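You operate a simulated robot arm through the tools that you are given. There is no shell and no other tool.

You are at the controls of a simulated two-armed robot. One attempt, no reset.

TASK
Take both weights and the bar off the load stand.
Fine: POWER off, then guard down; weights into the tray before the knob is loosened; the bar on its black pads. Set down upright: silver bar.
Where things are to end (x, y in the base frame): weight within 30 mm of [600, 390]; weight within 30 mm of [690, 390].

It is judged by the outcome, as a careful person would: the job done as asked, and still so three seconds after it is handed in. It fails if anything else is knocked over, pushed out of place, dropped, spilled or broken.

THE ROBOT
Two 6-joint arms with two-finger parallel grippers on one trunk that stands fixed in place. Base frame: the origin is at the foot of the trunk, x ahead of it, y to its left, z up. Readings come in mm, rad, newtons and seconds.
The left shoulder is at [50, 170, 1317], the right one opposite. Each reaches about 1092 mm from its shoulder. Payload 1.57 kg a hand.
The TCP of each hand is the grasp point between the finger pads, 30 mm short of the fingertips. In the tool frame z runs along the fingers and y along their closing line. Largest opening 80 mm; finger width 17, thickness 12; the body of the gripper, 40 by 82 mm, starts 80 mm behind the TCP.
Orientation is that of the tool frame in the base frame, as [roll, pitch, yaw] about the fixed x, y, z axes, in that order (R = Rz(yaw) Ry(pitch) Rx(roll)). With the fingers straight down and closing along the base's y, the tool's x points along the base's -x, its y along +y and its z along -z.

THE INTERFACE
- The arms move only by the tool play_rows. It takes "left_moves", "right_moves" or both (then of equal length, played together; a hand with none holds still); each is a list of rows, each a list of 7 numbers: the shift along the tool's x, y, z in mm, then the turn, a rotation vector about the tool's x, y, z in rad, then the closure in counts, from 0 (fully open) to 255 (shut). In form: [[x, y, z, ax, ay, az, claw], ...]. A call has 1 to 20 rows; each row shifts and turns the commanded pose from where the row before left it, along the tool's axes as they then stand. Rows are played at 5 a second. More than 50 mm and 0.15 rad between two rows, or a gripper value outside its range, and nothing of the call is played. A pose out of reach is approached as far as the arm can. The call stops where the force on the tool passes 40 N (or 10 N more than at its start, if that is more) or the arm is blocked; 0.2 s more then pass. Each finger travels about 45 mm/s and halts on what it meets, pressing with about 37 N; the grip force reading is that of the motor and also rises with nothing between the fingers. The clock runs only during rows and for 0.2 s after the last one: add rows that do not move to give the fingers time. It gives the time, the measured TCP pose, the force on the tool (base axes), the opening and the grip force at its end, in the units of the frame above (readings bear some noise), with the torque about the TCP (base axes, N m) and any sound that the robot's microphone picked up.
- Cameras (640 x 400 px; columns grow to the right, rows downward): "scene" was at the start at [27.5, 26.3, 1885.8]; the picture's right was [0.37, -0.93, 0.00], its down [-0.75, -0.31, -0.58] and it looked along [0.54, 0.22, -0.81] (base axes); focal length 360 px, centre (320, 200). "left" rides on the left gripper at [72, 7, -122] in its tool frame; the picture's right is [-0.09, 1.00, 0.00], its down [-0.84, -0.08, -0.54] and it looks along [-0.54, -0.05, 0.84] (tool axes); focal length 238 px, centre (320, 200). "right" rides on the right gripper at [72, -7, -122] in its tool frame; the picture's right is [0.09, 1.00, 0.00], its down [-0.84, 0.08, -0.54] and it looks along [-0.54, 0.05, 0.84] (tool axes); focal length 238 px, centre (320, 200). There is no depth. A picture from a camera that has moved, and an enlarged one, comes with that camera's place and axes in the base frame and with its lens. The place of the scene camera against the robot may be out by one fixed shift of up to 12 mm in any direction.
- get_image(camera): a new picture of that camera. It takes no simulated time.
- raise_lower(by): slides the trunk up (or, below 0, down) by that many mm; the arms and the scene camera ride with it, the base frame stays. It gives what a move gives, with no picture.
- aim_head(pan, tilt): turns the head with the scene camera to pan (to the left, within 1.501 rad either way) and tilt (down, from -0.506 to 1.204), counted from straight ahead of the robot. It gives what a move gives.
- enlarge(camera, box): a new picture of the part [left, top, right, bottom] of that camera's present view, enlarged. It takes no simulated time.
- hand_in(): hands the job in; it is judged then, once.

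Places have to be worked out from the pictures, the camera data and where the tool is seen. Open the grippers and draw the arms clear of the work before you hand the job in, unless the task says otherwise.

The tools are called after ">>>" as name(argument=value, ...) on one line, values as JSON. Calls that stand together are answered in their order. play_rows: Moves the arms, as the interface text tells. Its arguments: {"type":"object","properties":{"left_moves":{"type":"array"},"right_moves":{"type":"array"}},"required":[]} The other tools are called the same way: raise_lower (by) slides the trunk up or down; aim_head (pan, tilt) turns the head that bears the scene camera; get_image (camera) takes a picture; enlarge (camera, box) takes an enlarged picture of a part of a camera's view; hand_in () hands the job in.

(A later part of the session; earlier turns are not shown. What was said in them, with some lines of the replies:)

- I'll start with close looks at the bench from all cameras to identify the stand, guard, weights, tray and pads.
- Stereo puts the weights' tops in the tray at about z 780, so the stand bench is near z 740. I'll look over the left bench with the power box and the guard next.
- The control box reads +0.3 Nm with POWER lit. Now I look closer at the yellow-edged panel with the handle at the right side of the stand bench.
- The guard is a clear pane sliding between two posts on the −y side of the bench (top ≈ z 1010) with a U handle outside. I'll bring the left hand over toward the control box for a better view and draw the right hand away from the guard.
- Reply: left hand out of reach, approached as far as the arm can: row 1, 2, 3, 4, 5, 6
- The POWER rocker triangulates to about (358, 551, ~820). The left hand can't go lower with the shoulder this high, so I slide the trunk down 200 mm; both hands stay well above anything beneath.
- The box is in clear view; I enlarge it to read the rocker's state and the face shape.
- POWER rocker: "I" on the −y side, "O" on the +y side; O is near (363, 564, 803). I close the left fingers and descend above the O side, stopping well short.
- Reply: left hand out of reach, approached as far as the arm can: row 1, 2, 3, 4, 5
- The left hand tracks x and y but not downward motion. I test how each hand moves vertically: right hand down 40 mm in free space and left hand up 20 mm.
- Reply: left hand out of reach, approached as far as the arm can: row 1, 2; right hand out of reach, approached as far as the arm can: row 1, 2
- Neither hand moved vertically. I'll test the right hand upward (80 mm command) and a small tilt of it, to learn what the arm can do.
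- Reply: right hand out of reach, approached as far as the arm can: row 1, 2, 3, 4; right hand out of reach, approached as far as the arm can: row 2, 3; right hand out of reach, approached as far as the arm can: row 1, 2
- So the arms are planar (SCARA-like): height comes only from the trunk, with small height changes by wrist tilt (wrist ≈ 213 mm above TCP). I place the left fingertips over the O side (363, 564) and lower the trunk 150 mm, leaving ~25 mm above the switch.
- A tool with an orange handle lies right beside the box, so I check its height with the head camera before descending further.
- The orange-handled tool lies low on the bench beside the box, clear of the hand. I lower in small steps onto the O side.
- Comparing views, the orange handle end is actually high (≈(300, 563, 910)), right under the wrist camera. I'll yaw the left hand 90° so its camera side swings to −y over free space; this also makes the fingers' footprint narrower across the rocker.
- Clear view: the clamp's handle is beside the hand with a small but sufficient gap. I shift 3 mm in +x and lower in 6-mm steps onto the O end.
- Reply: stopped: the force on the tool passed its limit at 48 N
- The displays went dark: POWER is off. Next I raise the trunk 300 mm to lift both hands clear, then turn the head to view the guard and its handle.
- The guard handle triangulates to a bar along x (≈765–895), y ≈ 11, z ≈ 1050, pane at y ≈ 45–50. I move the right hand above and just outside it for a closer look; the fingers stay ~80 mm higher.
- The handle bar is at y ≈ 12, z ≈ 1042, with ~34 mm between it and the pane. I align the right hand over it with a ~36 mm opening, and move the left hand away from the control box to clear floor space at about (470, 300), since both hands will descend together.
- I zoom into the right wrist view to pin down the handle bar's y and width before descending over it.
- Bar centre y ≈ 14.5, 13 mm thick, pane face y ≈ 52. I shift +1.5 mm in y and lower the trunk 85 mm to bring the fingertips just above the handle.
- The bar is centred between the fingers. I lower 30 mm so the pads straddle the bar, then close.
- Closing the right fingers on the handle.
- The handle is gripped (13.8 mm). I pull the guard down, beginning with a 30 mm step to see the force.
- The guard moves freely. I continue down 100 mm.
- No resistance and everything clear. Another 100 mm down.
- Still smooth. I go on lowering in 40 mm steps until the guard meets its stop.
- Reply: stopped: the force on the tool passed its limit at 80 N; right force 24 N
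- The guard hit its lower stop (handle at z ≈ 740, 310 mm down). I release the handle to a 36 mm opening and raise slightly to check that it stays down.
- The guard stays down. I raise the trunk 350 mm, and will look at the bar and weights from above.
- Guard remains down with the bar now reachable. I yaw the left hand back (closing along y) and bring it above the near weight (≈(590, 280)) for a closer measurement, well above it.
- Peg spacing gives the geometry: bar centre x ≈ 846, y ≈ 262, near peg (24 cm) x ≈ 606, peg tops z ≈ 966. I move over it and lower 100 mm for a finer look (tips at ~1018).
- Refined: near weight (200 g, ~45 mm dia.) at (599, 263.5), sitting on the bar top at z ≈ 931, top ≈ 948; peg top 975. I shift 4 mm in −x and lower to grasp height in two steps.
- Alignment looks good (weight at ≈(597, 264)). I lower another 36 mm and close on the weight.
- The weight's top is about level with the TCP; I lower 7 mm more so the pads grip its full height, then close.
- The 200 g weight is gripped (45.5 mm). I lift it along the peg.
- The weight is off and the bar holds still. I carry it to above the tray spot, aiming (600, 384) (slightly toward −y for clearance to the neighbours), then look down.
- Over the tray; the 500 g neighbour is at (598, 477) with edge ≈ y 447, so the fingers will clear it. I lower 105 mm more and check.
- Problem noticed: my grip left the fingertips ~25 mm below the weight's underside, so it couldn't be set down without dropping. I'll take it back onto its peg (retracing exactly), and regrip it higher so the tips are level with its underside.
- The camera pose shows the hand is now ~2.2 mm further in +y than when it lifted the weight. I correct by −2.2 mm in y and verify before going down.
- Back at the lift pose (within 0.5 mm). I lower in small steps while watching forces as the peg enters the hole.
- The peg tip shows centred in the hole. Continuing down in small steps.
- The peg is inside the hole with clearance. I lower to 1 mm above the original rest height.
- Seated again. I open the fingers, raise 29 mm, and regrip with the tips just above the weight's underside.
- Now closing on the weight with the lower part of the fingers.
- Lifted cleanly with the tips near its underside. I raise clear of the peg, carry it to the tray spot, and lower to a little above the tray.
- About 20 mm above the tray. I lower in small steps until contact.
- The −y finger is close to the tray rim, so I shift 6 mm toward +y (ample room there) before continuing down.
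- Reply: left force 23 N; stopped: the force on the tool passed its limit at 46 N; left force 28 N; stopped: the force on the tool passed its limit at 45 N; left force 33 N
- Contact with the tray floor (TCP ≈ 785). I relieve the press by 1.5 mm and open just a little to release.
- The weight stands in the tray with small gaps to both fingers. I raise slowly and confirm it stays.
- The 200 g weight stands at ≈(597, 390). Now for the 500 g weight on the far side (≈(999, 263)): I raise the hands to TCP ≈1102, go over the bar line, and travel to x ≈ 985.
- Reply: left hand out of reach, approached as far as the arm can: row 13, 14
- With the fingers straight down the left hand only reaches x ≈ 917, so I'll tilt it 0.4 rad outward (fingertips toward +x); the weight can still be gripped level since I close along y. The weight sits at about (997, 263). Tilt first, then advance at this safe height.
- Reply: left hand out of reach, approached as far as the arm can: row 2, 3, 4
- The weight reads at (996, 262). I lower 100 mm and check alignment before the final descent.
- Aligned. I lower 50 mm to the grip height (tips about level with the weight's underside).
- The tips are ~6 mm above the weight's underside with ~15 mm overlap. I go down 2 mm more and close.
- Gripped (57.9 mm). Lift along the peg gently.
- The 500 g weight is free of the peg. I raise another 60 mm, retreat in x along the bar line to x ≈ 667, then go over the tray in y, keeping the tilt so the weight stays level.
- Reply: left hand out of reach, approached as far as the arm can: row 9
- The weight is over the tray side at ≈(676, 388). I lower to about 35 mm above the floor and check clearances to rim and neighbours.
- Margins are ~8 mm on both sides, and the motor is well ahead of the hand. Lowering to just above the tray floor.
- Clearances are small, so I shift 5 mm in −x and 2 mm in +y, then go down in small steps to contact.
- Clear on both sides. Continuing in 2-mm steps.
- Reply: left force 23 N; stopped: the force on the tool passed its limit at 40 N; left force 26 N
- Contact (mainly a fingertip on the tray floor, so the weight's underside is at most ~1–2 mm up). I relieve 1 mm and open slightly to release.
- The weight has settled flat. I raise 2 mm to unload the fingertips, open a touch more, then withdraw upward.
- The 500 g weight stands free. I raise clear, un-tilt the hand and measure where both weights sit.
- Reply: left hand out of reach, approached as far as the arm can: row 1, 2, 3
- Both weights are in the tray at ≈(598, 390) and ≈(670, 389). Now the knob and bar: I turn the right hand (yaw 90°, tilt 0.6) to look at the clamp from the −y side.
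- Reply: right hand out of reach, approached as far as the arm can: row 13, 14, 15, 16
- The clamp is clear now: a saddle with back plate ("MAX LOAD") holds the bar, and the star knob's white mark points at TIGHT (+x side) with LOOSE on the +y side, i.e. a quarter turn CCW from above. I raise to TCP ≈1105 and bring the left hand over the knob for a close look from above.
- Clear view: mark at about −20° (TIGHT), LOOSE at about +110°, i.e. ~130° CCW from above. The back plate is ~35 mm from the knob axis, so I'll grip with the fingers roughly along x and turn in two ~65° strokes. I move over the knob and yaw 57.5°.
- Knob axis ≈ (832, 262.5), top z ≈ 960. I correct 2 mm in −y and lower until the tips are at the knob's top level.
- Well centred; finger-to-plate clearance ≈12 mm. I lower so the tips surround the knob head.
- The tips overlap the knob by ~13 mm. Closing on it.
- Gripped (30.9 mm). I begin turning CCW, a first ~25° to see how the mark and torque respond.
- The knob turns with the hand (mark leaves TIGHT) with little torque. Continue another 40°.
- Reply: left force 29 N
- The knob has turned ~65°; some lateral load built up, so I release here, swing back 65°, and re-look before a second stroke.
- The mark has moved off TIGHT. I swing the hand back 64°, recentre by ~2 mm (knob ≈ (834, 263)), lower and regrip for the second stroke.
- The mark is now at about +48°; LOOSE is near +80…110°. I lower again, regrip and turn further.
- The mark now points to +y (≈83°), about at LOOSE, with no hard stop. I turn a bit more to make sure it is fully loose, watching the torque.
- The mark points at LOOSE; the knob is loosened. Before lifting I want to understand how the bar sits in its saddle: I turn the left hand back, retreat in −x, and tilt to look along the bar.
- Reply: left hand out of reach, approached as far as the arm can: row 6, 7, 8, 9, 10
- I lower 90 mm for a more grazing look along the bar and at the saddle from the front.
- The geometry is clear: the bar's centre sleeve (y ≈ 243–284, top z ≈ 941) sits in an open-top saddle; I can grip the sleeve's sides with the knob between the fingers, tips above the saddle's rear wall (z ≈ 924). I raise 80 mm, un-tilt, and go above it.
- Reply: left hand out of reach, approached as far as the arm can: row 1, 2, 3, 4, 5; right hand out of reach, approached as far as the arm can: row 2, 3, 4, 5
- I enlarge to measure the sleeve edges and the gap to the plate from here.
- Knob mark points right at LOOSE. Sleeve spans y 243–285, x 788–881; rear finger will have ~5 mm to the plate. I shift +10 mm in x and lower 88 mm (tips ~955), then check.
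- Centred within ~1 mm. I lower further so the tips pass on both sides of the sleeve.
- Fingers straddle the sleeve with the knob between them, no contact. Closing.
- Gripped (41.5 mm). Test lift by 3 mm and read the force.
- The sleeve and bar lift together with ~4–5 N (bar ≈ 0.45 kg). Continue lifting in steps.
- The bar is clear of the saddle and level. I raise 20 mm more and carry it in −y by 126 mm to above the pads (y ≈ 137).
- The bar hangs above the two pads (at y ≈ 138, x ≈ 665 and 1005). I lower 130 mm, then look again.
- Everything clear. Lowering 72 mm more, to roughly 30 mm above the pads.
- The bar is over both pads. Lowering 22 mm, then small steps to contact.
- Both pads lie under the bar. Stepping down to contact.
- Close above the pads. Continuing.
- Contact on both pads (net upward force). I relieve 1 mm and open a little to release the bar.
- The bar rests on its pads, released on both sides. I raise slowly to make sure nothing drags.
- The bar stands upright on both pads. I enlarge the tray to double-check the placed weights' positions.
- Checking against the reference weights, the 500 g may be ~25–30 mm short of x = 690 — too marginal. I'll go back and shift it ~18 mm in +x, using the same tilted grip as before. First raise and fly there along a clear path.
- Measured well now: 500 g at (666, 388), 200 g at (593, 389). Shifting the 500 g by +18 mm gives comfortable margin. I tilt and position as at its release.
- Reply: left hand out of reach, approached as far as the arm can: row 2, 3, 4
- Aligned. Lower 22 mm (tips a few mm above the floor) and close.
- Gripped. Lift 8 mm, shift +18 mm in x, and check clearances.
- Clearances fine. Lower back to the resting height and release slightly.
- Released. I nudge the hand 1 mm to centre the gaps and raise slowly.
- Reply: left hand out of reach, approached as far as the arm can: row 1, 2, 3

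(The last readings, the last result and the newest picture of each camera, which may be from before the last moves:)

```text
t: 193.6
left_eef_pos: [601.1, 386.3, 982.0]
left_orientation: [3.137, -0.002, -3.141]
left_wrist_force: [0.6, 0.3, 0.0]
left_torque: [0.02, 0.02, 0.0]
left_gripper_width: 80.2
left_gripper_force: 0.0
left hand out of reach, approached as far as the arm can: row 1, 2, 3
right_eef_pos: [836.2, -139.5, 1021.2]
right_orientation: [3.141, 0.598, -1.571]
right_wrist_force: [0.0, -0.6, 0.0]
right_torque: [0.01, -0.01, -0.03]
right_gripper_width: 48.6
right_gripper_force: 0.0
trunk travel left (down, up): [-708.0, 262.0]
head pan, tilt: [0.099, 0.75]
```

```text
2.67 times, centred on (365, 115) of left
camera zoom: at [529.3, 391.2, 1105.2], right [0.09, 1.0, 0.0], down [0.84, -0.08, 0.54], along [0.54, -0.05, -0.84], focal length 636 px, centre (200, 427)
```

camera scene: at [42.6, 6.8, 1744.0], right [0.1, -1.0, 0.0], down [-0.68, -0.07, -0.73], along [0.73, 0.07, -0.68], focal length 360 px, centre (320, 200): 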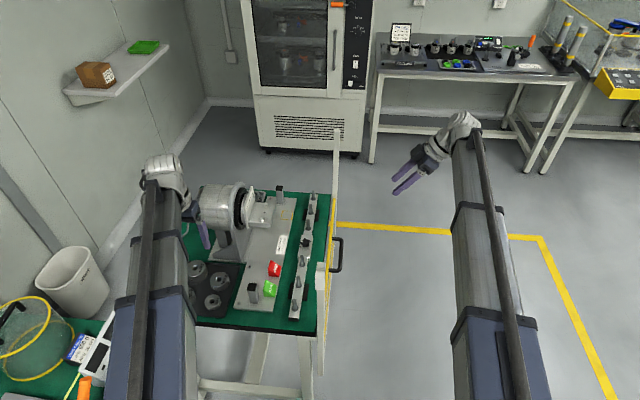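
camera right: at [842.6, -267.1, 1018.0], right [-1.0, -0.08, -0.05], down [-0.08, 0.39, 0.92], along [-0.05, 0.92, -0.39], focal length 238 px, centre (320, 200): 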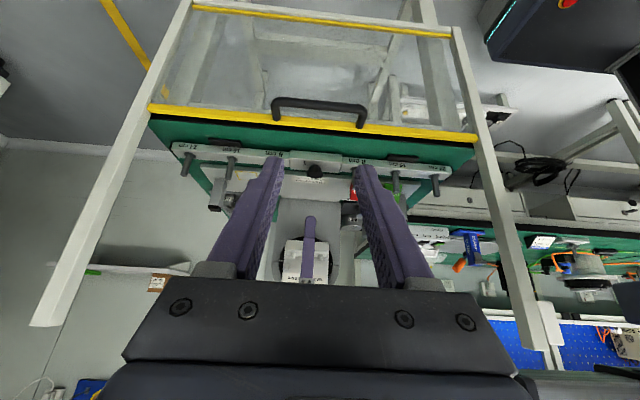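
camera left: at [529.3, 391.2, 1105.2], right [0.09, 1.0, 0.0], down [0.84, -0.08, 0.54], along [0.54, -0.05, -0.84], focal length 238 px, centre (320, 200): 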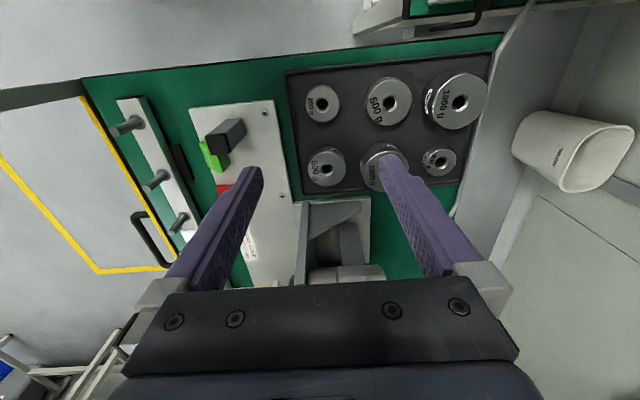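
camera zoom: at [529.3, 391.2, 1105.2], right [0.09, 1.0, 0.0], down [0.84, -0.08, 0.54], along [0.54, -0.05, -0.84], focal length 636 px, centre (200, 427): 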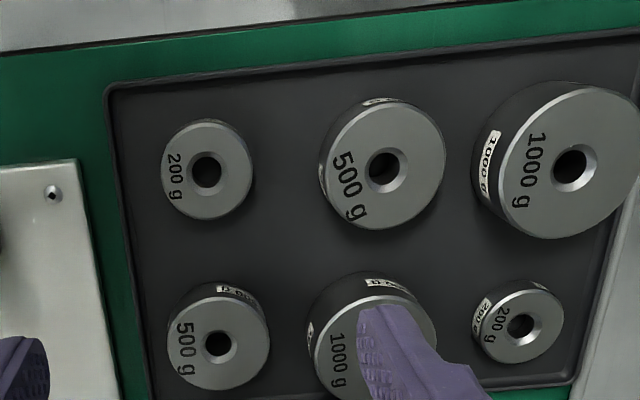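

The 500 g is now at ≈(683, 387) and the 200 g at ≈(593, 389). I raise the trunk and withdraw both arms with grippers open.

>>> raise_lower(by=200)

>>> play_rows(left_moves=[[30, 0, 0, 0, 0, 0, 0], [30, 0, 0, 0, 0, 0, 0], [30, 0, 0, 0, 0, 0, 0], [30, 0, 0, 0, 0, 0, 0], [0, 0, 0, 0, 0, 0, 0], [0, 0, 0, 0, 0, 0, 0], [0, 0, 0, 0, 0, 0, 0], [0, 0, 0, 0, 0, 0, 0]], right_moves=[[0, 0, 0, 0, 0.12, 0, 0], [0, 0, 0, 0, 0.12, 0, 0], [0, 0, 0, 0, 0.12, 0, 0], [0, 0, 0, 0, 0.12, 0, 0], [0, 0, 0, 0, 0.12, 0, 0], [0, 30, 0, 0, 0, 0, 0], [0, 30, 0, 0, 0, 0, 0], [0, 0, 0, 0, 0, 0, 0]])

>>> aim_head(pan=0.35, tilt=0.95)

>>> get_image(camera="scene")

>>> enlarge(camera="scene", box=[230, 90, 400, 280])

>>> get_image(camera="left")

>>> get_image(camera="right")

```text
t: 195.7
left_eef_pos: [601.7, 385.8, 1183.9]
left_orientation: [3.139, 0.0, 3.141]
left_wrist_force: [0.3, 0.5, 0.4]
left_torque: [0.01, 0.0, -0.01]
left_gripper_width: 80.0
left_gripper_force: 0.1
right_eef_pos: [835.6, -140.3, 1221.3]
right_orientation: [3.14, 0.599, -1.571]
right_wrist_force: [0.3, 0.3, 0.0]
right_torque: [0.03, 0.02, 0.04]
right_gripper_width: 48.5
right_gripper_force: 0.0
trunk travel left (down, up): [-908.0, 62.0]
head pan, tilt: [0.099, 0.75]
```

```text
t: 197.5
left_eef_pos: [482.7, 386.0, 1183.3]
left_orientation: [3.137, 0.0, -3.142]
left_wrist_force: [0.5, -0.5, 0.1]
left_torque: [0.01, -0.01, -0.03]
left_gripper_width: 80.3
left_gripper_force: 0.1
right_eef_pos: [774.5, -140.1, 1182.5]
right_orientation: [3.141, -0.001, -1.571]
right_wrist_force: [0.2, -0.2, 0.6]
right_torque: [0.0, -0.02, 0.01]
right_gripper_width: 80.0
right_gripper_force: 0.0
right hand out of reach, approached as far as the arm can: row 1, 2, 3, 4
trunk travel left (down, up): [-908.0, 62.0]
head pan, tilt: [0.099, 0.75]
```

```text
t: 198.3
left_eef_pos: [482.8, 385.9, 1183.7]
left_orientation: [3.138, 0.001, -3.141]
left_wrist_force: [0.4, -0.2, -0.3]
left_torque: [-0.01, -0.04, 0.0]
left_gripper_width: 80.0
left_gripper_force: 0.1
right_eef_pos: [774.0, -141.0, 1182.6]
right_orientation: [-3.141, -0.002, -1.572]
right_wrist_force: [0.5, -1.1, 0.6]
right_torque: [0.02, 0.02, 0.02]
right_gripper_width: 79.9
right_gripper_force: 0.0
trunk travel left (down, up): [-908.0, 62.0]
head pan, tilt: [0.351, 0.949]
```

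```text
taken
camera scene: at [28.5, 24.0, 1862.5], right [0.34, -0.94, 0.0], down [-0.76, -0.28, -0.58], along [0.55, 0.2, -0.81], focal length 360 px, centre (320, 200)
```

scene: 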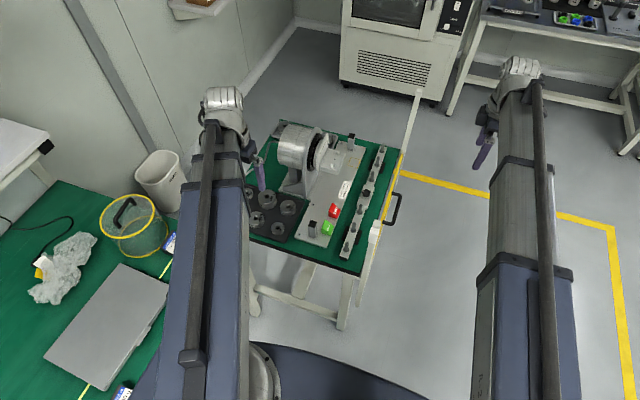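

```text
2.11 times, centred on (315, 185) of scene
camera zoom: at [28.5, 24.0, 1862.5], right [0.34, -0.94, 0.0], down [-0.76, -0.28, -0.58], along [0.55, 0.2, -0.81], focal length 758 px, centre (330, 232)
```

zoom: 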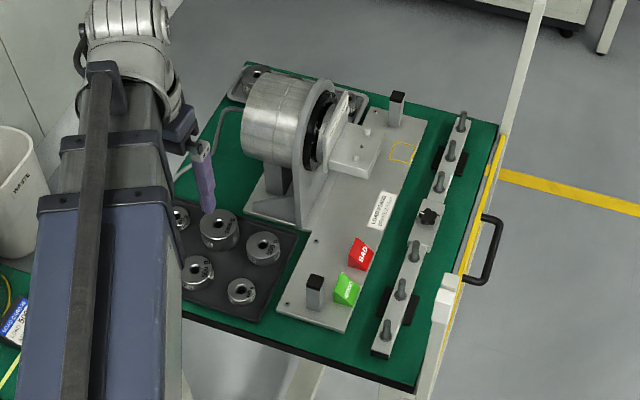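

```text
taken
camera left: at [409.8, 391.3, 1305.3], right [0.09, 1.0, 0.0], down [0.84, -0.08, 0.54], along [0.54, -0.05, -0.84], focal length 238 px, centre (320, 200)
```

left: 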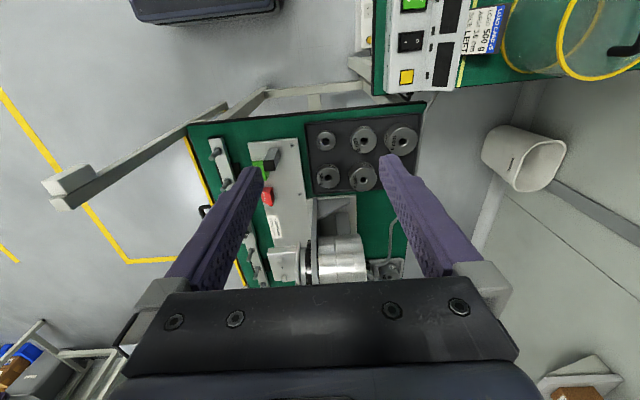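

```text
taken
camera right: at [781.2, -211.4, 1305.8], right [-1.0, -0.09, 0.0], down [-0.08, 0.84, 0.54], along [-0.05, 0.54, -0.84], focal length 238 px, centre (320, 200)
```

right: 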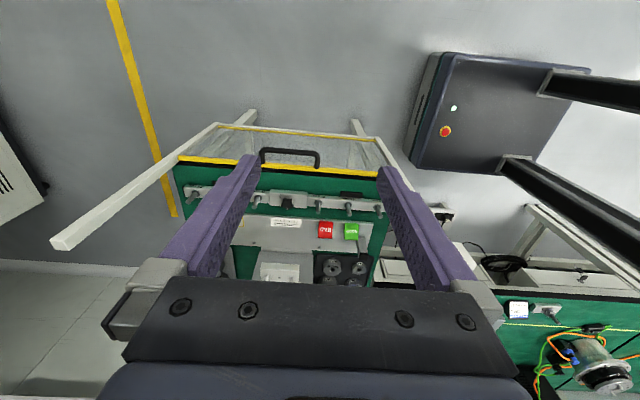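

All done: POWER is off (displays dark), the guard is down, both weights stand in the tray, the knob is loose, and the bar sits upright across its two black pads. Both grippers are open and well above the work, so I hand in.

>>> hand_in()

```text
The job is handed in.
```

The load stand is stripped and the job is handed in. I haven't seen the verdict. The positions below come from the last camera views, good to about 5 mm.

| Step | Result |
|---|---|
| POWER | Off, displays dark |
| Guard | Pulled down to its lower stop; stayed down |
| 200 g weight | In the tray at about (593, 389), roughly 7 mm from [600, 390] |
| 500 g weight | In the tray at about (683, 387), roughly 8 mm from [690, 390] |
| Knob | Loosened after the weights were off; mark points at LOOSE |
| Silver bar | Upright on its two black pads |

- **200 g weight:** I first gripped it too low to set it down without dropping it. I put it back on its peg, gripped it higher, and then moved it to the tray.
- **500 g weight:** It first landed about 24 mm short of its spot, so I picked it up again and shifted it.
- **Setting down:** Both weights settled the last few millimetres when released. Neither tipped.

Nothing else was seen to be knocked or moved. Both grippers were open and above the work when I handed in.
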